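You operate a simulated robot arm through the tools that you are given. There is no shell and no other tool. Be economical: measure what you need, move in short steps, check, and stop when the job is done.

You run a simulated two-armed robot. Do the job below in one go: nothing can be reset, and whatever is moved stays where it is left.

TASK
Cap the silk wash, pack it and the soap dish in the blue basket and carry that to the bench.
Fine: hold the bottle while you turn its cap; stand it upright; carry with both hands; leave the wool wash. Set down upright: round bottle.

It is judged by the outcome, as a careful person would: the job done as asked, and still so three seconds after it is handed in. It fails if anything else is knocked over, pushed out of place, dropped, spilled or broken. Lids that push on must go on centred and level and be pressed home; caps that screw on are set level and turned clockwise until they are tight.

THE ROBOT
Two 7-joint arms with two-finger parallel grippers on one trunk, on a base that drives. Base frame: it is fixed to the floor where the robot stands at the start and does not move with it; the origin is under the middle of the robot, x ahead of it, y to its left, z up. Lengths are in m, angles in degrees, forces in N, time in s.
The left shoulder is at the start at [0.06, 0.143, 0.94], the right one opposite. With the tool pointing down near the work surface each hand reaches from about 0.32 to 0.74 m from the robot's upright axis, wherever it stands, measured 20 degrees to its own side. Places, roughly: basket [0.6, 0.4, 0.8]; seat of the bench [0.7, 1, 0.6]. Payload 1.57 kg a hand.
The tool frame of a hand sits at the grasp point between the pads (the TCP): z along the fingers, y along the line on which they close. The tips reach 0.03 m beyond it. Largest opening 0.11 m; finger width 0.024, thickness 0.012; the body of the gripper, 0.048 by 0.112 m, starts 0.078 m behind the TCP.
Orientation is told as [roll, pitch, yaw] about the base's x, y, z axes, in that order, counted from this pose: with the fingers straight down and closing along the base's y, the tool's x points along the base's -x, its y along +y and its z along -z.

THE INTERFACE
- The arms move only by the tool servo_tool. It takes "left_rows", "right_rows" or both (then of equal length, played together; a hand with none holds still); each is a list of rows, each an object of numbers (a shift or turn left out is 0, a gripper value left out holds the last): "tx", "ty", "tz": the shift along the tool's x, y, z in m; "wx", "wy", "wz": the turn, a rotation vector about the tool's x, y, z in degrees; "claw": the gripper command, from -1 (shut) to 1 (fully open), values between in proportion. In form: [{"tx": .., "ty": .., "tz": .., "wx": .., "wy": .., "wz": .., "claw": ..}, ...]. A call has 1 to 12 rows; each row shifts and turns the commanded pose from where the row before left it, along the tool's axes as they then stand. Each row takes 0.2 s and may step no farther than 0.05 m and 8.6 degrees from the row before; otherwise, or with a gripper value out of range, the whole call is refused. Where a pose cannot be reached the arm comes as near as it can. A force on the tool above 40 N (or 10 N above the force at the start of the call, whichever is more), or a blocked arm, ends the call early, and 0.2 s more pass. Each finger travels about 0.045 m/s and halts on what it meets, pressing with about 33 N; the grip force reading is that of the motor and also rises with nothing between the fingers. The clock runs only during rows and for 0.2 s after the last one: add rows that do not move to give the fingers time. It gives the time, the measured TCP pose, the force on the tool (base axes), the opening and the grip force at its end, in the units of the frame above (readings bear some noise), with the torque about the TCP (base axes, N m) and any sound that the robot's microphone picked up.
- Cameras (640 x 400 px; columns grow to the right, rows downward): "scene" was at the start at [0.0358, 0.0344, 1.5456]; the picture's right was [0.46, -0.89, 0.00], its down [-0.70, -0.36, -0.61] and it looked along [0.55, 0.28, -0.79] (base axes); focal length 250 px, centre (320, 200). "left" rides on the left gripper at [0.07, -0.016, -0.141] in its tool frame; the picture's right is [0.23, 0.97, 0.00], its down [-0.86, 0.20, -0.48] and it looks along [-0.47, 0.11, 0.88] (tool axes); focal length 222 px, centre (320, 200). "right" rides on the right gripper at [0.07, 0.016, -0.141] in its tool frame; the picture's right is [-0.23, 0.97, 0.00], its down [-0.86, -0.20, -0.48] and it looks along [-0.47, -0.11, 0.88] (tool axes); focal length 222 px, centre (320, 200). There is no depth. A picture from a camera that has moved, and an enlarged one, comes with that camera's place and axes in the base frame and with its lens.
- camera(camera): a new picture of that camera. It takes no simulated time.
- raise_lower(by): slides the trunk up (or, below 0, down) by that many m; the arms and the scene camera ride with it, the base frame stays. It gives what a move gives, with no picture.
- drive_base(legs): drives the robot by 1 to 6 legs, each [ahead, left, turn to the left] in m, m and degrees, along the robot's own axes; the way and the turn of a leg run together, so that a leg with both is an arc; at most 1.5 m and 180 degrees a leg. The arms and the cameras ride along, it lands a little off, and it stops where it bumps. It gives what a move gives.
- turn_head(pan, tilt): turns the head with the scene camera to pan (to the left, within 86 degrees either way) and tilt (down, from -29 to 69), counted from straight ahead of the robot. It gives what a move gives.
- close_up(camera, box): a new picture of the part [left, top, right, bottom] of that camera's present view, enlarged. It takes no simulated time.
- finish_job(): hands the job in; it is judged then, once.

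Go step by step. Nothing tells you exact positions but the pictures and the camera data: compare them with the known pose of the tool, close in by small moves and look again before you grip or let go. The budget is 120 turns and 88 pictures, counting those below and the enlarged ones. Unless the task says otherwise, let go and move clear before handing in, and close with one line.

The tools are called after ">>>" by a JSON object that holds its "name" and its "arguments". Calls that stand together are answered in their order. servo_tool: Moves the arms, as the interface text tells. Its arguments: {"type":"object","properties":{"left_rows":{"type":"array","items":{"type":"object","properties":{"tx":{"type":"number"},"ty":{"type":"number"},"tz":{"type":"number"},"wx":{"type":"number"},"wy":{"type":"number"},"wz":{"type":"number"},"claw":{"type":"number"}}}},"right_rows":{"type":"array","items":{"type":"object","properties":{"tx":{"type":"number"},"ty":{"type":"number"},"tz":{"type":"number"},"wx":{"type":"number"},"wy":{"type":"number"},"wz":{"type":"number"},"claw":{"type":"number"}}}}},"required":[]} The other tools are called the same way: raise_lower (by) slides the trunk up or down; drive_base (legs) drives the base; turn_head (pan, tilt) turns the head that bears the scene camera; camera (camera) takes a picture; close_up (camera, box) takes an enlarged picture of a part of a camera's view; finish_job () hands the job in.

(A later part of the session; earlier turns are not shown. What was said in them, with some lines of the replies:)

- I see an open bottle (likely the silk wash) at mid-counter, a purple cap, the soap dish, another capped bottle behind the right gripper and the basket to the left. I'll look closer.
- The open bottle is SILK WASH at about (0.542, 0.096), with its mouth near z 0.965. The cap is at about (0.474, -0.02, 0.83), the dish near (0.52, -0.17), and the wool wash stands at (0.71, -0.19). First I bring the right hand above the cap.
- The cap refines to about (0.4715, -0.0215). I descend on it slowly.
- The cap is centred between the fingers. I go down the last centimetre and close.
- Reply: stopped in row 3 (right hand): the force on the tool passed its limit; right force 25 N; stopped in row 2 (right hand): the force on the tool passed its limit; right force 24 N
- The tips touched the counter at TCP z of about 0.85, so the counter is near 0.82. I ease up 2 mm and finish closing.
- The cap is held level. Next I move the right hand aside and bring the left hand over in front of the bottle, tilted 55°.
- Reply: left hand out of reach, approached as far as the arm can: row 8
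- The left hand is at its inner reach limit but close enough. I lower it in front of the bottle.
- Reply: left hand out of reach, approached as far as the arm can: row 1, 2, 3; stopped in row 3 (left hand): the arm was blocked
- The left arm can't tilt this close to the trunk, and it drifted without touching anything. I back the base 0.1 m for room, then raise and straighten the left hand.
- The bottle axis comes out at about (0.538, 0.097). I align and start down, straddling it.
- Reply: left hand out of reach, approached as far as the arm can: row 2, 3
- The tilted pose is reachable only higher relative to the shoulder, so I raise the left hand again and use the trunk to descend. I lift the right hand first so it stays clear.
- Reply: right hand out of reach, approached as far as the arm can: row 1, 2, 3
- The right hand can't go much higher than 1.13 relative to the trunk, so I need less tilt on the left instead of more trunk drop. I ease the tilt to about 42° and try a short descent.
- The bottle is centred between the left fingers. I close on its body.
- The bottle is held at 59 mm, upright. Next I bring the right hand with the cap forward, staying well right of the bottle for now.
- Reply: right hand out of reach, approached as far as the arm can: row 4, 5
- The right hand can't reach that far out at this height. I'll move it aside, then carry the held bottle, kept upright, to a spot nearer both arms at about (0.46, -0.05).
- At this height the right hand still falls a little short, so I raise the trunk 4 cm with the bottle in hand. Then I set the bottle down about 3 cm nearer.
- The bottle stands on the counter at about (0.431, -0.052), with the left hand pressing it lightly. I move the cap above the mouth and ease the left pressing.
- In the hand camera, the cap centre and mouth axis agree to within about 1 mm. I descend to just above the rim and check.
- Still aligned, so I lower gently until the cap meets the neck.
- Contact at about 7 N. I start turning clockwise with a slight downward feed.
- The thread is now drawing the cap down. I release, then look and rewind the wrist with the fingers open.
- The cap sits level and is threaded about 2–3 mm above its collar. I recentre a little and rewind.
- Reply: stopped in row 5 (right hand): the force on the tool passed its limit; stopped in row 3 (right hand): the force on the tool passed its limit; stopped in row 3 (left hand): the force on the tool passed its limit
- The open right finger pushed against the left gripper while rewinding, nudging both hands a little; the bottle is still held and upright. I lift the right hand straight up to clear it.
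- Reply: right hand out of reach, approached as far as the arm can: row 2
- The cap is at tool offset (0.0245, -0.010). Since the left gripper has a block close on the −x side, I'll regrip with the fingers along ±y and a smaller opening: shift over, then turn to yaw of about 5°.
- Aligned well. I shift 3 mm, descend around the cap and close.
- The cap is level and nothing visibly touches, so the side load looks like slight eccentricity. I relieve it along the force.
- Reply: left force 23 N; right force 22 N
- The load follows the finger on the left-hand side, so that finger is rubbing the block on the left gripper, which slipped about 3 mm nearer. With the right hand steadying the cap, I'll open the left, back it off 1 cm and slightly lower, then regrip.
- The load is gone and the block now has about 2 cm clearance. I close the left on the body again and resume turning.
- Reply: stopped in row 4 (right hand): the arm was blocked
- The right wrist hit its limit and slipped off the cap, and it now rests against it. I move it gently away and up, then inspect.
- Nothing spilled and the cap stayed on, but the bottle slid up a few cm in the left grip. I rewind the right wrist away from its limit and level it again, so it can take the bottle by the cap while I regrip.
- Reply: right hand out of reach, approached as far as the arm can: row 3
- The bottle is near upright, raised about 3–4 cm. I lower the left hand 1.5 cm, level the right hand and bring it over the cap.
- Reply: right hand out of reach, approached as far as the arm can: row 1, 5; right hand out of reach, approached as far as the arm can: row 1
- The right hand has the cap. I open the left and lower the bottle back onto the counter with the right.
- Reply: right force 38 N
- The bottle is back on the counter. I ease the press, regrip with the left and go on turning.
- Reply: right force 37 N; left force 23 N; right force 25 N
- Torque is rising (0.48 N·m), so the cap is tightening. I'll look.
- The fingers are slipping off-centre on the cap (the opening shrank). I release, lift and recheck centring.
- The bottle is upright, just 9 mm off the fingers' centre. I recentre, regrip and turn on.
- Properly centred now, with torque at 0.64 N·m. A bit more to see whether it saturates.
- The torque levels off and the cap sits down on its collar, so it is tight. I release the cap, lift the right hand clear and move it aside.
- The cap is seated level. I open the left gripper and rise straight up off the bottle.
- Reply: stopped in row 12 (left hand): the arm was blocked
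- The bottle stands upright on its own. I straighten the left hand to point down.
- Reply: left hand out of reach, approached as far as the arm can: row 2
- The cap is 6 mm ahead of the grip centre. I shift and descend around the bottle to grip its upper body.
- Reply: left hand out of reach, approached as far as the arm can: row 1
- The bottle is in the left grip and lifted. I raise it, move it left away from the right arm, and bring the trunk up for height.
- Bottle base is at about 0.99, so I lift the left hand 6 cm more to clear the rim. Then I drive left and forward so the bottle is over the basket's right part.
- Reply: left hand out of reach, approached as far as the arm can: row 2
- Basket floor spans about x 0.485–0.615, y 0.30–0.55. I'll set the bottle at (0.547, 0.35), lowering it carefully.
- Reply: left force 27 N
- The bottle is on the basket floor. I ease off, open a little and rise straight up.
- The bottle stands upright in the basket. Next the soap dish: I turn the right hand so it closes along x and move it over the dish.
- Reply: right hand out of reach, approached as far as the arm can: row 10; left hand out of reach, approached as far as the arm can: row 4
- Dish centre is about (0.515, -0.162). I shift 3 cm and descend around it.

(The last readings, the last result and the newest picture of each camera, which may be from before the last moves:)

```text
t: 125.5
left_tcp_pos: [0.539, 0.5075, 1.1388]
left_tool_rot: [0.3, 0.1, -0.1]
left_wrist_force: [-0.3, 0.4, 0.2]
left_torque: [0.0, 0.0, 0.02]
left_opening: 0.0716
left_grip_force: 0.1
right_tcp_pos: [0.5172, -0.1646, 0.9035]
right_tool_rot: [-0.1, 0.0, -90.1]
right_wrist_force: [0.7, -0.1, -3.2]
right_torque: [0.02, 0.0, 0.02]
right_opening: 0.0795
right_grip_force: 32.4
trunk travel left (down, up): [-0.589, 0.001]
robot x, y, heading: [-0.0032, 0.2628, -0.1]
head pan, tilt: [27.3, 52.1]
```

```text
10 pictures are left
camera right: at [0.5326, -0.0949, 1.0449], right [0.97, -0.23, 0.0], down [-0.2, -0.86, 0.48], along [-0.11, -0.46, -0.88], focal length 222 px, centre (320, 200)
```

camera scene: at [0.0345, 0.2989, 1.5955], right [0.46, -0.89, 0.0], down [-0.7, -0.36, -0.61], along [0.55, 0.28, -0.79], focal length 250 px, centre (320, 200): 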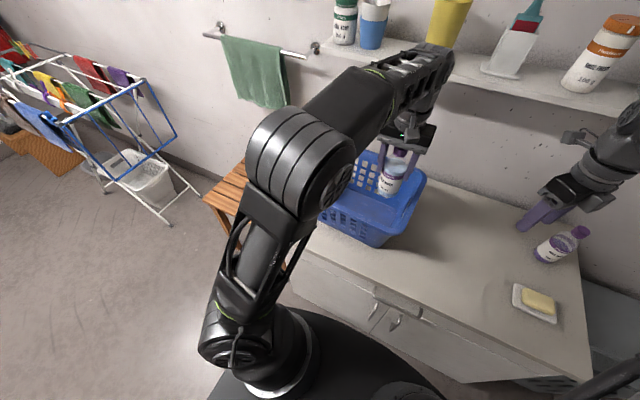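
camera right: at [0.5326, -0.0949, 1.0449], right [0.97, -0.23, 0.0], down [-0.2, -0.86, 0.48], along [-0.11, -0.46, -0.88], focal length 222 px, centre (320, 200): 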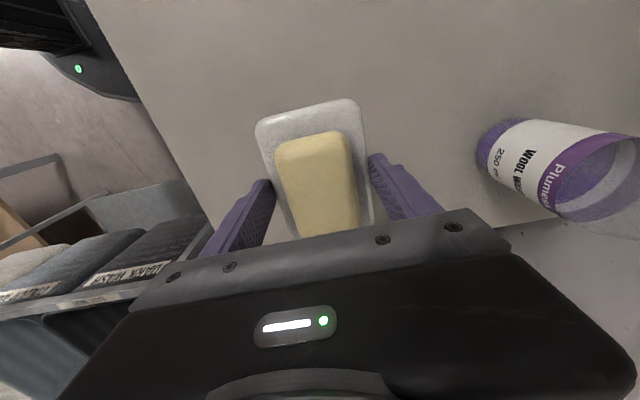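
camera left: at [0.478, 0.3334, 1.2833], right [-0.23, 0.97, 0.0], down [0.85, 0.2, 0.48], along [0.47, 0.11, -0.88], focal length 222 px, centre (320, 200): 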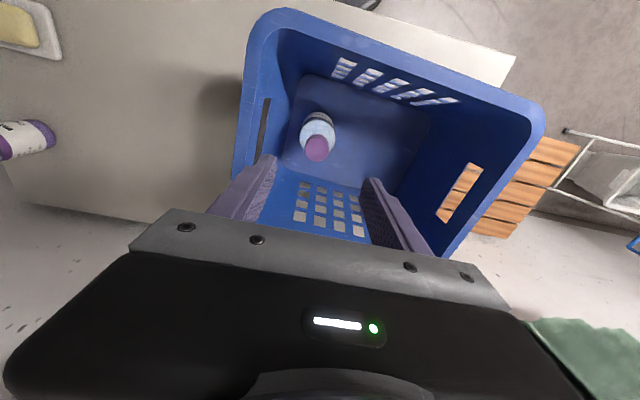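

The dish is level in the grip. I raise it and swing it left to the near side of the basket.

>>> {"name": "servo_tool", "arguments": {"right_rows": [{"tz": -0.04}, {"tz": -0.04}, {"tx": 0.04, "tz": -0.01}, {"tx": 0.04, "tz": -0.02}, {"tx": 0.04, "tz": -0.02}, {"tx": 0.04, "tz": -0.02}, {"tx": 0.04, "tz": -0.02}, {"tx": 0.04, "tz": -0.02}, {"tx": 0.04}, {"tx": 0.04}, {"tx": 0.04}, {}]}}

>>> {"name": "drive_base", "arguments": {"legs": [[0, 0.27, 0]]}}

>>> {"name": "camera", "arguments": {"camera": "right"}}

```text
t: 128.1
left_tcp_pos: [0.5384, 0.5073, 1.1397]
left_tool_rot: [0.4, 0.1, -0.1]
left_wrist_force: [-0.2, 0.2, 0.5]
left_torque: [0.03, 0.01, 0.02]
left_opening: 0.0715
left_grip_force: 0.1
right_tcp_pos: [0.5189, 0.1946, 1.095]
right_tool_rot: [0.0, 0.1, -90.1]
right_wrist_force: [0.8, -0.9, -3.5]
right_torque: [0.0, 0.01, 0.0]
right_opening: 0.0799
right_grip_force: 33.5
trunk travel left (down, up): [-0.589, 0.001]
robot x, y, heading: [-0.0077, 0.263, 0.0]
head pan, tilt: [27.3, 52.1]
```

```text
t: 129.9
left_tcp_pos: [0.5424, 0.7694, 1.138]
left_tool_rot: [0.2, 0.1, -0.3]
left_wrist_force: [-0.1, 0.6, -0.1]
left_torque: [-0.05, 0.02, 0.01]
left_opening: 0.0714
left_grip_force: 0.2
right_tcp_pos: [0.5205, 0.4557, 1.0942]
right_tool_rot: [0.0, 0.0, -90.5]
right_wrist_force: [0.0, -0.3, -3.3]
right_torque: [-0.03, 0.0, 0.03]
right_opening: 0.0794
right_grip_force: 33.2
trunk travel left (down, up): [-0.589, 0.001]
robot x, y, heading: [0.0024, 0.5287, -0.5]
head pan, tilt: [27.3, 52.1]
```

```text
9 pictures are left
camera right: at [0.5367, 0.5263, 1.2356], right [0.97, -0.23, 0.0], down [-0.21, -0.85, 0.48], along [-0.11, -0.47, -0.88], focal length 222 px, centre (320, 200)
```

right: 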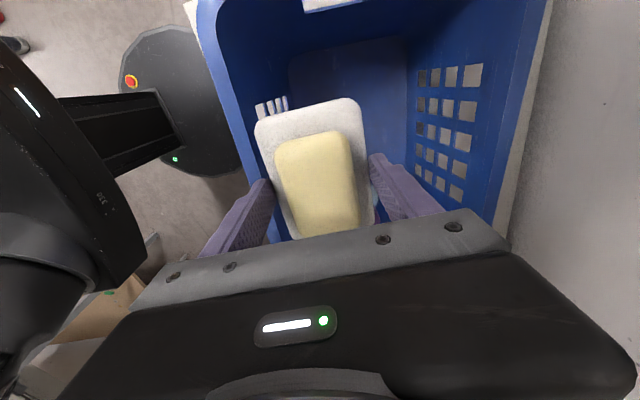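

I centre over the free half of the basket at about (0.567, 0.474) and lower the dish.

>>> {"name": "servo_tool", "arguments": {"right_rows": [{"tx": 0.009, "ty": 0.023}, {"tx": 0.009, "ty": 0.023}, {}, {"tz": 0.04}, {"tz": 0.04}, {"tz": 0.04}, {"tz": 0.04}, {"tz": 0.02}, {}]}}

>>> {"name": "camera", "arguments": {"camera": "right"}}

```text
t: 131.9
left_tcp_pos: [0.5418, 0.7687, 1.1383]
left_tool_rot: [0.3, 0.1, -0.4]
left_wrist_force: [0.6, 0.5, -0.4]
left_torque: [0.0, 0.02, -0.04]
left_opening: 0.0717
left_grip_force: 0.0
right_tcp_pos: [0.5672, 0.4736, 0.9132]
right_tool_rot: [0.1, 0.0, -90.4]
right_wrist_force: [0.6, 0.4, -2.6]
right_torque: [0.01, -0.03, 0.01]
right_opening: 0.0794
right_grip_force: 32.8
trunk travel left (down, up): [-0.589, 0.001]
robot x, y, heading: [-0.0011, 0.5254, -0.4]
head pan, tilt: [27.3, 52.1]
```

```text
8 pictures are left
camera right: at [0.584, 0.5421, 1.0541], right [0.97, -0.23, 0.0], down [-0.21, -0.85, 0.48], along [-0.11, -0.46, -0.88], focal length 222 px, centre (320, 200)
```

right: 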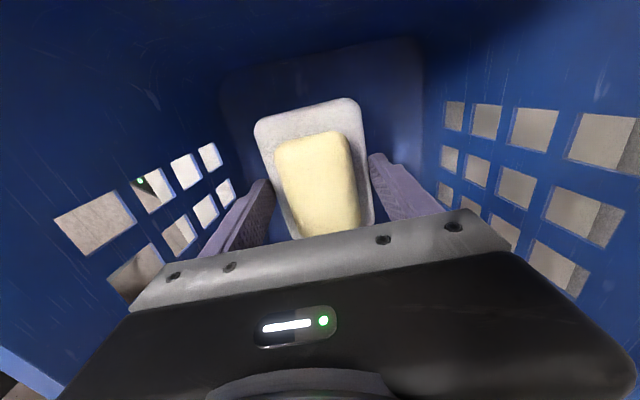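

>>> {"name": "servo_tool", "arguments": {"right_rows": [{"tz": 0.02}, {"tz": 0.02}, {"tz": 0.008}, {"tz": 0.003}, {"tz": 0.002}, {"tz": 0.002}, {}]}}

```text
t: 133.5
left_tcp_pos: [0.5428, 0.7689, 1.139]
left_tool_rot: [0.2, 0.1, -0.3]
left_wrist_force: [-0.3, 0.1, 0.0]
left_torque: [0.02, 0.01, 0.05]
left_opening: 0.0715
left_grip_force: 0.1
right_tcp_pos: [0.567, 0.4743, 0.8593]
right_tool_rot: [0.0, 0.0, -90.4]
right_wrist_force: [1.1, -1.0, -2.0]
right_torque: [-0.01, -0.01, 0.0]
right_opening: 0.0795
right_grip_force: 33.1
trunk travel left (down, up): [-0.589, 0.001]
robot x, y, heading: [-0.0003, 0.5233, -0.3]
head pan, tilt: [27.3, 52.1]
```

>>> {"name": "servo_tool", "arguments": {"right_rows": [{"tz": 0.0012}, {"tz": 0.0012}, {"tz": 0.0008}, {}]}}

```text
t: 134.5
left_tcp_pos: [0.5421, 0.7689, 1.1381]
left_tool_rot: [0.2, 0.1, -0.4]
left_wrist_force: [-0.1, -0.8, 0.5]
left_torque: [0.02, 0.01, 0.03]
left_opening: 0.0714
left_grip_force: 0.0
right_tcp_pos: [0.5672, 0.4735, 0.8576]
right_tool_rot: [0.1, 0.0, -90.4]
right_wrist_force: [-1.1, -0.8, 2.2]
right_torque: [-0.27, 0.2, -0.01]
right_opening: 0.0794
right_grip_force: 33.2
trunk travel left (down, up): [-0.589, 0.001]
robot x, y, heading: [0.0009, 0.5268, -0.5]
head pan, tilt: [27.3, 52.1]
```

Light contact, so the dish is down. I open and rise straight up out of the basket.

>>> {"name": "servo_tool", "arguments": {"right_rows": [{"claw": 0.7}, {}, {}, {"tz": -0.02}, {"tz": -0.04}, {"tz": -0.04}, {"tz": -0.04}, {"tz": -0.04}, {"tz": -0.04}, {"tz": -0.02}, {}]}}

>>> {"name": "camera", "arguments": {"camera": "right"}}

```text
t: 136.9
left_tcp_pos: [0.5422, 0.7694, 1.1396]
left_tool_rot: [0.3, 0.1, -0.4]
left_wrist_force: [0.0, 0.3, -1.0]
left_torque: [-0.01, -0.01, 0.0]
left_opening: 0.0715
left_grip_force: 0.0
right_tcp_pos: [0.5675, 0.4752, 1.0958]
right_tool_rot: [0.1, 0.1, -90.5]
right_wrist_force: [-0.4, -0.1, 0.1]
right_torque: [0.02, -0.02, 0.01]
right_opening: 0.0936
right_grip_force: 0.0
trunk travel left (down, up): [-0.589, 0.001]
robot x, y, heading: [0.0019, 0.528, -0.5]
head pan, tilt: [27.3, 52.1]
```

```text
7 pictures are left
camera right: at [0.5842, 0.5445, 1.2373], right [0.97, -0.23, 0.0], down [-0.21, -0.85, 0.48], along [-0.11, -0.46, -0.88], focal length 222 px, centre (320, 200)
```

right: 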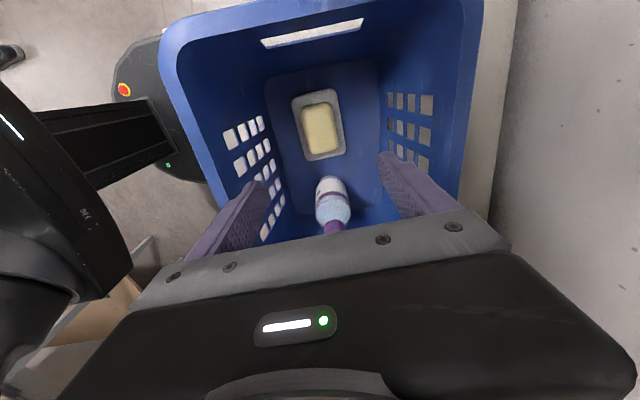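

Bottle and dish are both in place. I turn the right hand to close along y and drive 0.1 m right so the basket is centred between the arms.

>>> {"name": "servo_tool", "arguments": {"right_rows": [{"wz": -8.2}, {"wz": -8.2}, {"wz": -8.2}, {"wz": -8.2}, {"wz": -8.2}, {"wz": -8.2}, {"wz": -8.2}, {"wz": -8.2}, {"wz": -8.2}, {"wz": -8.2}, {"wz": -8.2}, {}]}}

>>> {"name": "drive_base", "arguments": {"legs": [[0, -0.1, 0.4]]}}

>>> {"name": "camera", "arguments": {"camera": "left"}}

```text
t: 139.5
left_tcp_pos: [0.5423, 0.7694, 1.1391]
left_tool_rot: [0.4, 0.1, -0.4]
left_wrist_force: [-0.3, 0.5, 0.8]
left_torque: [-0.02, -0.01, -0.01]
left_opening: 0.0715
left_grip_force: 0.0
right_tcp_pos: [0.567, 0.4733, 1.0964]
right_tool_rot: [0.0, -0.1, -0.1]
right_wrist_force: [0.4, 0.3, -0.4]
right_torque: [0.0, 0.02, 0.02]
right_opening: 0.0933
right_grip_force: 0.1
trunk travel left (down, up): [-0.589, 0.001]
robot x, y, heading: [-0.0019, 0.5254, -0.4]
head pan, tilt: [27.3, 52.1]
```

```text
t: 140.7
left_tcp_pos: [0.5397, 0.6724, 1.1378]
left_tool_rot: [0.3, 0.1, -0.1]
left_wrist_force: [-0.2, -0.8, 0.5]
left_torque: [0.04, 0.05, 0.03]
left_opening: 0.0714
left_grip_force: 0.1
right_tcp_pos: [0.5673, 0.377, 1.0972]
right_tool_rot: [0.2, 0.0, 0.1]
right_wrist_force: [-0.5, -1.0, 0.1]
right_torque: [0.06, 0.0, 0.0]
right_opening: 0.0935
right_grip_force: 0.1
trunk travel left (down, up): [-0.589, 0.001]
robot x, y, heading: [0.0004, 0.4309, -0.1]
head pan, tilt: [27.3, 52.1]
```

```text
6 pictures are left
camera left: at [0.4713, 0.6547, 1.2807], right [-0.23, 0.97, 0.01], down [0.86, 0.2, 0.48], along [0.47, 0.11, -0.88], focal length 222 px, centre (320, 200)
```

left: 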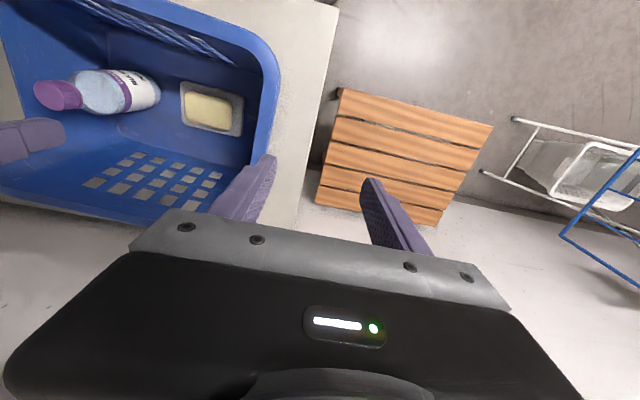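

The bench seat spans about x 0.48–0.85, y 0.73–1.19. The left rim is at y of about 0.605 and the right near 0.26, so I bring both hands above the rims.

>>> {"name": "servo_tool", "arguments": {"left_rows": [{"tx": -0.016, "ty": -0.033}, {"tx": -0.016, "ty": -0.034}, {"tz": 0.03}, {"tz": 0.035}, {}], "right_rows": [{"ty": -0.04, "claw": 0.27}, {"ty": -0.04}, {"tx": -0.005, "ty": -0.038}, {"tz": 0.024}, {}]}}

>>> {"name": "camera", "arguments": {"camera": "right"}}

>>> {"name": "camera", "arguments": {"camera": "left"}}

```text
t: 141.9
left_tcp_pos: [0.5607, 0.6035, 1.0657]
left_tool_rot: [0.2, 0.1, 0.1]
left_wrist_force: [0.9, 0.1, -0.4]
left_torque: [-0.03, -0.03, 0.01]
left_opening: 0.0718
left_grip_force: 0.1
left hand out of reach, approached as far as the arm can: row 1, 2
right_tcp_pos: [0.5704, 0.2575, 1.0698]
right_tool_rot: [0.0, -0.1, 0.2]
right_wrist_force: [-0.3, -0.6, 0.5]
right_torque: [-0.03, 0.02, -0.01]
right_opening: 0.0699
right_grip_force: 0.1
trunk travel left (down, up): [-0.589, 0.001]
robot x, y, heading: [-0.0034, 0.4277, 0.4]
head pan, tilt: [27.3, 52.1]
```

```text
5 pictures are left
camera right: at [0.501, 0.2735, 1.2118], right [0.22, 0.97, 0.0], down [0.86, -0.2, 0.48], along [0.47, -0.11, -0.88], focal length 222 px, centre (320, 200)
```

right: 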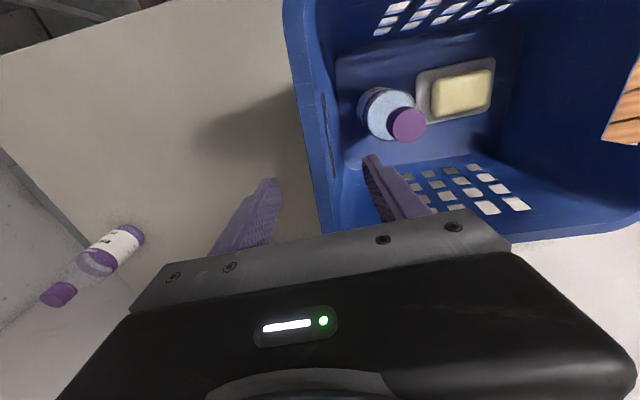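

```text
4 pictures are left
camera left: at [0.4918, 0.5871, 1.2072], right [-0.23, 0.97, 0.0], down [0.86, 0.2, 0.48], along [0.47, 0.11, -0.88], focal length 222 px, centre (320, 200)
```

left: 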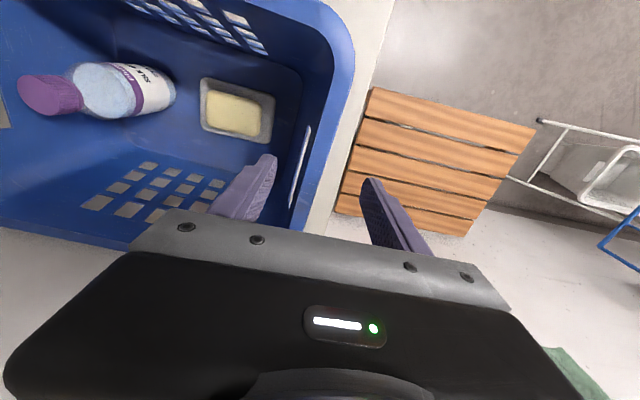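

Both grippers straddle their rims within 4 mm. I fine-adjust and lower both onto the rims.

>>> {"name": "servo_tool", "arguments": {"left_rows": [{"tx": -0.01, "ty": 0.0037}, {"tz": 0.02}, {"tz": 0.02}, {"tz": 0.015}, {"tz": 0.01}, {}], "right_rows": [{"tx": -0.001, "ty": -0.003}, {"tz": 0.02}, {"tz": 0.02}, {"tz": 0.02}, {"tz": 0.01}, {}]}}

```text
t: 143.3
left_tcp_pos: [0.5702, 0.6073, 1.0016]
left_tool_rot: [0.2, -0.1, 0.0]
left_wrist_force: [0.0, 0.5, -0.5]
left_torque: [0.01, 0.0, 0.04]
left_opening: 0.0714
left_grip_force: 0.1
right_tcp_pos: [0.5736, 0.2564, 1.0016]
right_tool_rot: [0.0, -0.1, 0.4]
right_wrist_force: [-1.1, 0.5, -0.6]
right_torque: [0.02, -0.01, 0.03]
right_opening: 0.0698
right_grip_force: 0.0
trunk travel left (down, up): [-0.589, 0.001]
robot x, y, heading: [0.0007, 0.4245, -0.2]
head pan, tilt: [27.3, 52.1]
```

>>> {"name": "servo_tool", "arguments": {"left_rows": [{"tz": 0.007}, {"claw": -1}, {}, {}, {}, {}, {}], "right_rows": [{"tz": 0.007}, {"claw": -1}, {}, {}, {}, {}, {}]}}

```text
t: 144.9
left_tcp_pos: [0.5697, 0.6036, 0.9937]
left_tool_rot: [-0.3, 0.1, -0.4]
left_wrist_force: [-3.0, -36.7, 5.3]
left_torque: [-0.64, 0.33, -0.94]
left_opening: 0.0223
left_grip_force: 33.3
right_tcp_pos: [0.5743, 0.2626, 0.9946]
right_tool_rot: [0.6, -0.1, 0.4]
right_wrist_force: [4.5, 35.5, 0.0]
right_torque: [0.52, -0.29, -0.77]
right_opening: 0.0223
right_grip_force: 32.8
trunk travel left (down, up): [-0.589, 0.001]
robot x, y, heading: [-0.0005, 0.4274, 0.1]
head pan, tilt: [27.3, 52.1]
```

Both rims are gripped, but the hands are pulling outward on the basket. I relax them inward.

>>> {"name": "servo_tool", "arguments": {"left_rows": [{"ty": -0.003}, {"ty": -0.002}, {}], "right_rows": [{"ty": 0.003}, {"ty": 0.002}, {}]}}

```text
t: 145.7
left_tcp_pos: [0.5701, 0.6032, 0.9937]
left_tool_rot: [0.3, 0.2, 0.0]
left_wrist_force: [-6.4, -20.7, -0.6]
left_torque: [-0.69, 0.0, -0.83]
left_opening: 0.022
left_grip_force: 33.4
right_tcp_pos: [0.5747, 0.2624, 0.9951]
right_tool_rot: [0.2, 0.0, 0.2]
right_wrist_force: [4.2, 19.0, -1.0]
right_torque: [0.74, -0.33, -1.04]
right_opening: 0.0226
right_grip_force: 33.0
trunk travel left (down, up): [-0.589, 0.001]
robot x, y, heading: [-0.0015, 0.4301, -0.0]
head pan, tilt: [27.3, 52.1]
```

>>> {"name": "servo_tool", "arguments": {"left_rows": [{"ty": -0.004}, {"tz": -0.005}, {"tz": -0.01}, {"tz": -0.015}, {"tz": -0.015}, {}], "right_rows": [{"ty": 0.004}, {"tz": -0.005}, {"tz": -0.01}, {"tz": -0.015}, {"tz": -0.015}, {}]}}

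>>> {"name": "camera", "arguments": {"camera": "scene"}}

```text
t: 147.1
left_tcp_pos: [0.57, 0.6016, 1.0384]
left_tool_rot: [0.5, 0.1, 0.1]
left_wrist_force: [-5.0, 28.4, -5.1]
left_torque: [-0.67, -0.47, -0.73]
left_opening: 0.0224
left_grip_force: 33.3
right_tcp_pos: [0.575, 0.2625, 1.0401]
right_tool_rot: [-0.3, 0.1, 0.1]
right_wrist_force: [4.2, -28.8, -5.6]
right_torque: [0.65, 0.45, -0.7]
right_opening: 0.0223
right_grip_force: 33.2
trunk travel left (down, up): [-0.589, 0.001]
robot x, y, heading: [-0.0016, 0.4271, 0.0]
head pan, tilt: [27.3, 52.1]
```

```text
3 pictures are left
camera scene: at [0.0365, 0.4615, 1.5955], right [0.46, -0.89, 0.0], down [-0.7, -0.36, -0.61], along [0.55, 0.28, -0.79], focal length 250 px, centre (320, 200)
```

scene: 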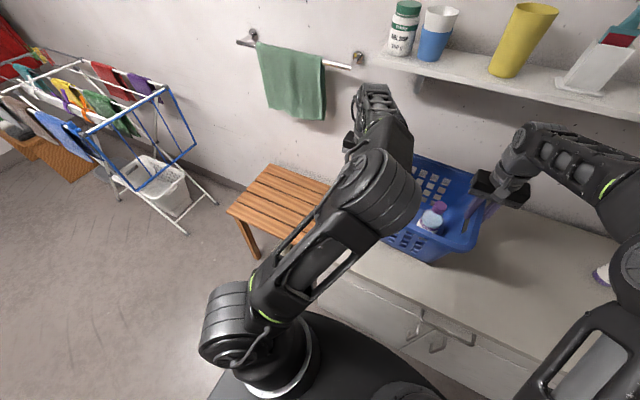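

The basket is lifted level with both hands. I ease the squeeze and drive left to the bench, then a little ahead.

>>> {"name": "servo_tool", "arguments": {"left_rows": [{"ty": 0.0025}, {}], "right_rows": [{"ty": -0.0025}, {}]}}

>>> {"name": "drive_base", "arguments": {"legs": [[0, 0.27, 0], [0, 0.265, 0], [0.085, 0, 0]]}}

```text
t: 147.7
left_tcp_pos: [0.5715, 0.601, 1.0389]
left_tool_rot: [0.4, 0.2, 0.1]
left_wrist_force: [-4.9, 23.0, -4.4]
left_torque: [-0.63, -0.3, -0.72]
left_opening: 0.0223
left_grip_force: 32.8
right_tcp_pos: [0.5745, 0.2617, 1.0398]
right_tool_rot: [-0.1, 0.1, 0.2]
right_wrist_force: [4.2, -22.9, -4.4]
right_torque: [0.5, 0.31, -0.77]
right_opening: 0.0225
right_grip_force: 33.0
trunk travel left (down, up): [-0.589, 0.001]
robot x, y, heading: [-0.0054, 0.4261, -0.0]
head pan, tilt: [27.3, 52.1]
```

```text
t: 151.8
left_tcp_pos: [0.6576, 1.1353, 1.0383]
left_tool_rot: [0.3, 0.2, 0.1]
left_wrist_force: [-4.6, 21.2, -5.1]
left_torque: [-0.57, -0.05, -0.78]
left_opening: 0.0222
left_grip_force: 33.4
right_tcp_pos: [0.6609, 0.7951, 1.0398]
right_tool_rot: [-0.1, 0.1, 0.2]
right_wrist_force: [5.5, -20.5, -4.9]
right_torque: [0.53, 0.07, -0.81]
right_opening: 0.0219
right_grip_force: 33.1
trunk travel left (down, up): [-0.589, 0.001]
robot x, y, heading: [0.0824, 0.9591, -0.1]
head pan, tilt: [27.3, 52.1]
```

The basket is above the bench. I shift a few cm farther left, so the right arm stays clear of the counter, and lower by the trunk in steps.

>>> {"name": "drive_base", "arguments": {"legs": [[0, 0.045, 0]]}}

>>> {"name": "raise_lower", "arguments": {"by": -0.12}}

>>> {"name": "camera", "arguments": {"camera": "scene"}}

```text
t: 152.7
left_tcp_pos: [0.6551, 1.1824, 1.0388]
left_tool_rot: [0.2, 0.3, 0.0]
left_wrist_force: [-7.1, 1.2, -3.7]
left_torque: [-0.82, 0.03, -1.11]
left_opening: 0.022
left_grip_force: 32.6
right_tcp_pos: [0.6601, 0.8419, 1.0401]
right_tool_rot: [0.0, -0.1, 0.3]
right_wrist_force: [6.1, -0.4, -4.8]
right_torque: [0.47, -0.08, -1.05]
right_opening: 0.0224
right_grip_force: 32.6
trunk travel left (down, up): [-0.589, 0.001]
robot x, y, heading: [0.0843, 1.0073, 0.2]
head pan, tilt: [27.3, 52.1]
```

```text
t: 154.2
left_tcp_pos: [0.6552, 1.1807, 0.9184]
left_tool_rot: [0.3, 0.2, 0.0]
left_wrist_force: [-4.7, 0.4, -4.3]
left_torque: [-0.6, 0.41, -0.9]
left_opening: 0.0222
left_grip_force: 33.1
right_tcp_pos: [0.6606, 0.8407, 0.921]
right_tool_rot: [-0.1, -0.1, 0.3]
right_wrist_force: [4.2, 0.1, -5.3]
right_torque: [0.56, -0.47, -0.85]
right_opening: 0.0224
right_grip_force: 33.2
trunk travel left (down, up): [-0.469, 0.121]
robot x, y, heading: [0.083, 1.0052, 0.1]
head pan, tilt: [27.3, 52.1]
```

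```text
2 pictures are left
camera scene: at [0.1211, 1.0392, 1.4756], right [0.46, -0.89, 0.0], down [-0.7, -0.36, -0.61], along [0.55, 0.28, -0.79], focal length 250 px, centre (320, 200)
```

scene: 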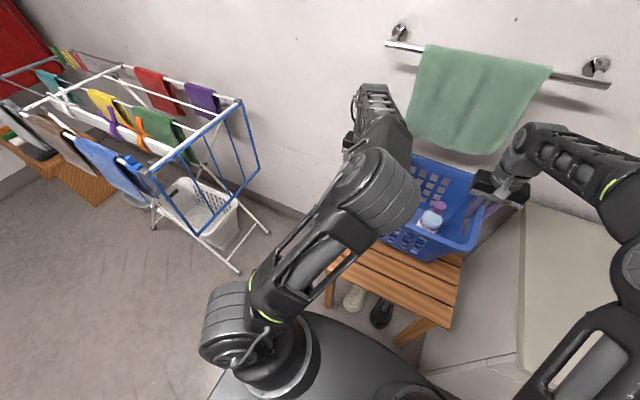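

>>> {"name": "raise_lower", "arguments": {"by": -0.11}}

>>> {"name": "raise_lower", "arguments": {"by": -0.02}}

```text
t: 155.6
left_tcp_pos: [0.6553, 1.1809, 0.8082]
left_tool_rot: [0.4, 0.1, -0.1]
left_wrist_force: [-5.0, 0.6, -4.9]
left_torque: [-0.62, 0.16, -0.86]
left_opening: 0.0223
left_grip_force: 32.8
right_tcp_pos: [0.6601, 0.8402, 0.8109]
right_tool_rot: [-0.1, -0.1, 0.2]
right_wrist_force: [6.1, -0.2, -4.1]
right_torque: [0.6, -0.2, -0.85]
right_opening: 0.0224
right_grip_force: 33.2
trunk travel left (down, up): [-0.359, 0.231]
robot x, y, heading: [0.0843, 1.0051, -0.1]
head pan, tilt: [27.3, 52.1]
```

```text
t: 156.2
left_tcp_pos: [0.6557, 1.1795, 0.7883]
left_tool_rot: [0.5, 0.3, -0.1]
left_wrist_force: [-5.0, -0.4, -4.3]
left_torque: [-0.7, -0.07, -0.78]
left_opening: 0.0222
left_grip_force: 33.2
right_tcp_pos: [0.6602, 0.84, 0.7912]
right_tool_rot: [-0.1, -0.1, 0.2]
right_wrist_force: [4.6, -0.5, -5.1]
right_torque: [0.59, -0.01, -0.79]
right_opening: 0.022
right_grip_force: 32.8
trunk travel left (down, up): [-0.339, 0.251]
robot x, y, heading: [0.0805, 1.0043, 0.0]
head pan, tilt: [27.3, 52.1]
```

>>> {"name": "servo_tool", "arguments": {"left_rows": [{"tz": 0.004}, {"tz": 0.004}, {"tz": 0.003}, {}], "right_rows": [{"tz": 0.004}, {"tz": 0.004}, {"tz": 0.003}, {}]}}

>>> {"name": "servo_tool", "arguments": {"left_rows": [{"tz": 0.002}, {"tz": 0.002}, {}], "right_rows": [{"tz": 0.002}, {"tz": 0.002}, {}]}}

```text
t: 157.2
left_tcp_pos: [0.6553, 1.1804, 0.7765]
left_tool_rot: [0.3, 0.1, 0.0]
left_wrist_force: [-4.8, -0.6, -4.0]
left_torque: [-0.74, -0.33, -0.77]
left_opening: 0.0219
left_grip_force: 32.5
right_tcp_pos: [0.6603, 0.8403, 0.7785]
right_tool_rot: [0.0, -0.2, 0.3]
right_wrist_force: [4.2, 0.4, -5.0]
right_torque: [0.63, 0.29, -0.72]
right_opening: 0.0222
right_grip_force: 33.5
trunk travel left (down, up): [-0.339, 0.251]
robot x, y, heading: [0.0818, 1.0036, 0.1]
head pan, tilt: [27.3, 52.1]
```

```text
t: 158.0
left_tcp_pos: [0.6542, 1.1806, 0.7734]
left_tool_rot: [0.4, 0.2, 0.1]
left_wrist_force: [-4.3, -4.0, -4.4]
left_torque: [-0.75, -0.19, -0.81]
left_opening: 0.0221
left_grip_force: 32.9
right_tcp_pos: [0.6591, 0.8409, 0.7752]
right_tool_rot: [0.0, -0.1, 0.2]
right_wrist_force: [4.0, 3.8, -5.5]
right_torque: [0.64, 0.13, -0.79]
right_opening: 0.022
right_grip_force: 33.3
trunk travel left (down, up): [-0.339, 0.251]
robot x, y, heading: [0.0824, 1.0093, -0.1]
head pan, tilt: [27.3, 52.1]
```

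>>> {"name": "servo_tool", "arguments": {"left_rows": [{"tz": 0.002}, {"tz": 0.002}, {"tz": 0.002}, {}], "right_rows": [{"tz": 0.002}, {"tz": 0.002}, {"tz": 0.002}, {}]}}

>>> {"name": "close_up", "arguments": {"camera": "scene", "box": [320, 140, 540, 300]}}

```text
t: 159.0
left_tcp_pos: [0.6557, 1.1805, 0.7656]
left_tool_rot: [0.4, 0.2, 0.0]
left_wrist_force: [-5.1, -5.3, -4.1]
left_torque: [-0.62, 0.11, -0.81]
left_opening: 0.0221
left_grip_force: 33.4
right_tcp_pos: [0.6595, 0.8403, 0.7696]
right_tool_rot: [0.0, -0.1, 0.2]
right_wrist_force: [5.7, 6.0, -5.1]
right_torque: [0.66, -0.17, -0.88]
right_opening: 0.0223
right_grip_force: 32.4
trunk travel left (down, up): [-0.339, 0.251]
robot x, y, heading: [0.0831, 1.0026, -0.2]
head pan, tilt: [27.3, 52.1]
```

```text
2.50 times, centred on (430, 220) of scene
camera zoom: at [0.1212, 1.0392, 1.3455], right [0.46, -0.89, 0.0], down [-0.7, -0.36, -0.61], along [0.55, 0.28, -0.79], focal length 626 px, centre (45, 150)
```

zoom: 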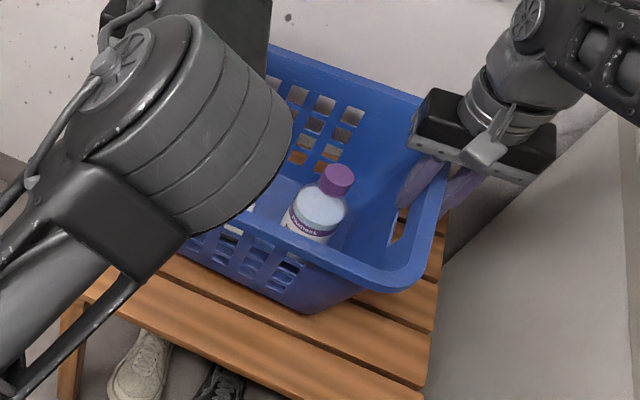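

>>> {"name": "servo_tool", "arguments": {"left_rows": [{"tz": 0.003}, {"tz": 0.002}, {"tz": 0.002}, {}], "right_rows": [{"tz": 0.003}, {"tz": 0.002}, {"tz": 0.002}, {}]}}

```text
t: 160.0
left_tcp_pos: [0.654, 1.1803, 0.7608]
left_tool_rot: [0.3, 0.1, -0.1]
left_wrist_force: [-5.7, -3.1, -5.6]
left_torque: [-0.64, 0.28, -0.85]
left_opening: 0.0221
left_grip_force: 32.8
right_tcp_pos: [0.66, 0.8397, 0.7623]
right_tool_rot: [-0.1, 0.0, 0.2]
right_wrist_force: [5.4, 3.3, -5.1]
right_torque: [0.63, -0.28, -0.92]
right_opening: 0.0221
right_grip_force: 32.8
trunk travel left (down, up): [-0.339, 0.251]
robot x, y, heading: [0.0853, 1.0062, 0.0]
head pan, tilt: [27.3, 52.1]
```

>>> {"name": "servo_tool", "arguments": {"left_rows": [{"tz": 0.003}, {"tz": 0.003}, {"tz": 0.002}, {}], "right_rows": [{"tz": 0.003}, {"tz": 0.003}, {"tz": 0.002}, {}]}}

```text
t: 161.0
left_tcp_pos: [0.6548, 1.1799, 0.7527]
left_tool_rot: [0.4, 0.3, -0.1]
left_wrist_force: [-5.6, -0.8, -4.7]
left_torque: [-0.71, -0.12, -0.78]
left_opening: 0.0221
left_grip_force: 32.7
right_tcp_pos: [0.6606, 0.841, 0.7548]
right_tool_rot: [-0.1, -0.1, 0.0]
right_wrist_force: [4.8, 0.7, -5.8]
right_torque: [0.67, 0.11, -0.81]
right_opening: 0.022
right_grip_force: 32.6
trunk travel left (down, up): [-0.339, 0.251]
robot x, y, heading: [0.0838, 1.0053, 0.3]
head pan, tilt: [27.3, 52.1]
```

>>> {"name": "servo_tool", "arguments": {"left_rows": [{"tz": 0.003}, {"tz": 0.003}, {"tz": 0.002}, {}], "right_rows": [{"tz": 0.003}, {"tz": 0.003}, {"tz": 0.002}, {}]}}

```text
t: 162.0
left_tcp_pos: [0.6541, 1.1802, 0.7454]
left_tool_rot: [0.3, 0.3, 0.1]
left_wrist_force: [-4.2, -2.4, -5.0]
left_torque: [-0.7, -0.15, -0.85]
left_opening: 0.022
left_grip_force: 32.8
right_tcp_pos: [0.6598, 0.8403, 0.7473]
right_tool_rot: [0.0, -0.1, 0.2]
right_wrist_force: [4.7, 2.7, -5.5]
right_torque: [0.63, 0.16, -0.78]
right_opening: 0.0222
right_grip_force: 33.3
trunk travel left (down, up): [-0.339, 0.251]
robot x, y, heading: [0.0829, 1.0062, -0.2]
head pan, tilt: [27.3, 52.1]
```

>>> {"name": "servo_tool", "arguments": {"left_rows": [{"tz": 0.003}, {"tz": 0.003}, {"tz": 0.003}, {"tz": 0.003}, {}], "right_rows": [{"tz": 0.003}, {"tz": 0.003}, {"tz": 0.003}, {"tz": 0.003}, {}]}}

```text
t: 163.2
left_tcp_pos: [0.6551, 1.1808, 0.7327]
left_tool_rot: [0.3, 0.2, 0.0]
left_wrist_force: [-5.6, -7.0, -6.0]
left_torque: [-0.63, 0.09, -0.81]
left_opening: 0.0223
left_grip_force: 33.0
right_tcp_pos: [0.6614, 0.8419, 0.7342]
right_tool_rot: [0.1, -0.2, 0.3]
right_wrist_force: [5.1, 7.0, -5.7]
right_torque: [0.71, -0.11, -0.82]
right_opening: 0.0219
right_grip_force: 33.1
trunk travel left (down, up): [-0.339, 0.251]
robot x, y, heading: [0.0826, 1.0057, -0.1]
head pan, tilt: [27.3, 52.1]
```

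>>> {"name": "servo_tool", "arguments": {"left_rows": [{"tz": 0.003}, {"tz": 0.003}, {"tz": 0.003}, {"tz": 0.003}, {"tz": 0.003}, {}], "right_rows": [{"tz": 0.003}, {"tz": 0.003}, {"tz": 0.003}, {"tz": 0.003}, {"tz": 0.003}, {}]}}

```text
t: 164.6
left_tcp_pos: [0.6555, 1.1815, 0.721]
left_tool_rot: [0.5, -0.4, 0.0]
left_wrist_force: [6.6, -4.6, 29.1]
left_torque: [-0.94, -0.03, -0.83]
left_opening: 0.0224
left_grip_force: 33.1
right_tcp_pos: [0.6596, 0.8403, 0.7248]
right_tool_rot: [0.1, -0.5, 0.0]
right_wrist_force: [7.5, 2.7, 29.7]
right_torque: [0.59, -0.12, -0.89]
right_opening: 0.022
right_grip_force: 33.0
trunk travel left (down, up): [-0.339, 0.251]
robot x, y, heading: [0.0867, 1.0031, 0.2]
head pan, tilt: [27.3, 52.1]
```

Both hands feel the bench take the weight evenly. I ease off, open both grippers modestly and rise clear.

>>> {"name": "servo_tool", "arguments": {"left_rows": [{"tz": -0.002}, {"tz": -0.0015}, {"claw": 0.05}, {}, {}, {"tz": -0.02}, {"tz": -0.03}, {"tz": -0.04}, {"tz": -0.03}, {}], "right_rows": [{"tz": -0.002}, {"tz": -0.0015}, {"claw": 0.05}, {}, {}, {"tz": -0.02}, {"tz": -0.03}, {"tz": -0.04}, {"tz": -0.03}, {}]}}

>>> {"name": "raise_lower", "arguments": {"by": 0.15}}

>>> {"name": "camera", "arguments": {"camera": "right"}}

```text
t: 166.8
left_tcp_pos: [0.6542, 1.1819, 0.8389]
left_tool_rot: [0.4, 0.3, 0.0]
left_wrist_force: [0.4, 0.4, -0.2]
left_torque: [-0.02, 0.0, 0.04]
left_opening: 0.058
left_grip_force: 0.0
right_tcp_pos: [0.6596, 0.8406, 0.8433]
right_tool_rot: [0.0, -0.1, 0.2]
right_wrist_force: [-0.4, -0.1, 0.0]
right_torque: [0.03, -0.02, 0.03]
right_opening: 0.0576
right_grip_force: 0.0
trunk travel left (down, up): [-0.339, 0.251]
robot x, y, heading: [0.0841, 1.0075, -0.0]
head pan, tilt: [27.3, 52.1]
```

```text
t: 168.6
left_tcp_pos: [0.6547, 1.1819, 0.9888]
left_tool_rot: [0.2, 0.3, 0.0]
left_wrist_force: [0.4, 0.4, 0.2]
left_torque: [0.01, -0.04, 0.03]
left_opening: 0.0579
left_grip_force: 0.1
right_tcp_pos: [0.6605, 0.8404, 0.9928]
right_tool_rot: [-0.2, -0.1, 0.1]
right_wrist_force: [-0.9, -0.5, -0.3]
right_torque: [0.03, 0.03, -0.03]
right_opening: 0.0578
right_grip_force: 0.0
trunk travel left (down, up): [-0.489, 0.101]
robot x, y, heading: [0.0816, 0.9987, -0.4]
head pan, tilt: [27.3, 52.1]
```

```text
0 pictures are left
camera right: at [0.5905, 0.8558, 1.1334], right [0.22, 0.97, 0.0], down [0.85, -0.2, 0.48], along [0.47, -0.11, -0.88], focal length 222 px, centre (320, 200)
```

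right: 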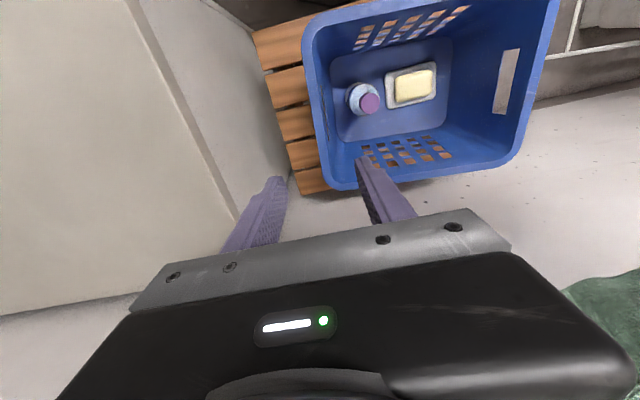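

The basket stands on the bench with the capped silk wash upright and the soap dish flat inside. Both hands are open and clear, so I hand it in.

>>> {"name": "finish_job", "arguments": {}}

```text
The job is handed in.
```

The silk wash is capped tight and stands upright in the blue basket with the soap dish. I carried the basket with both hands to the bench and set it down level. The wool wash was left where it stood.
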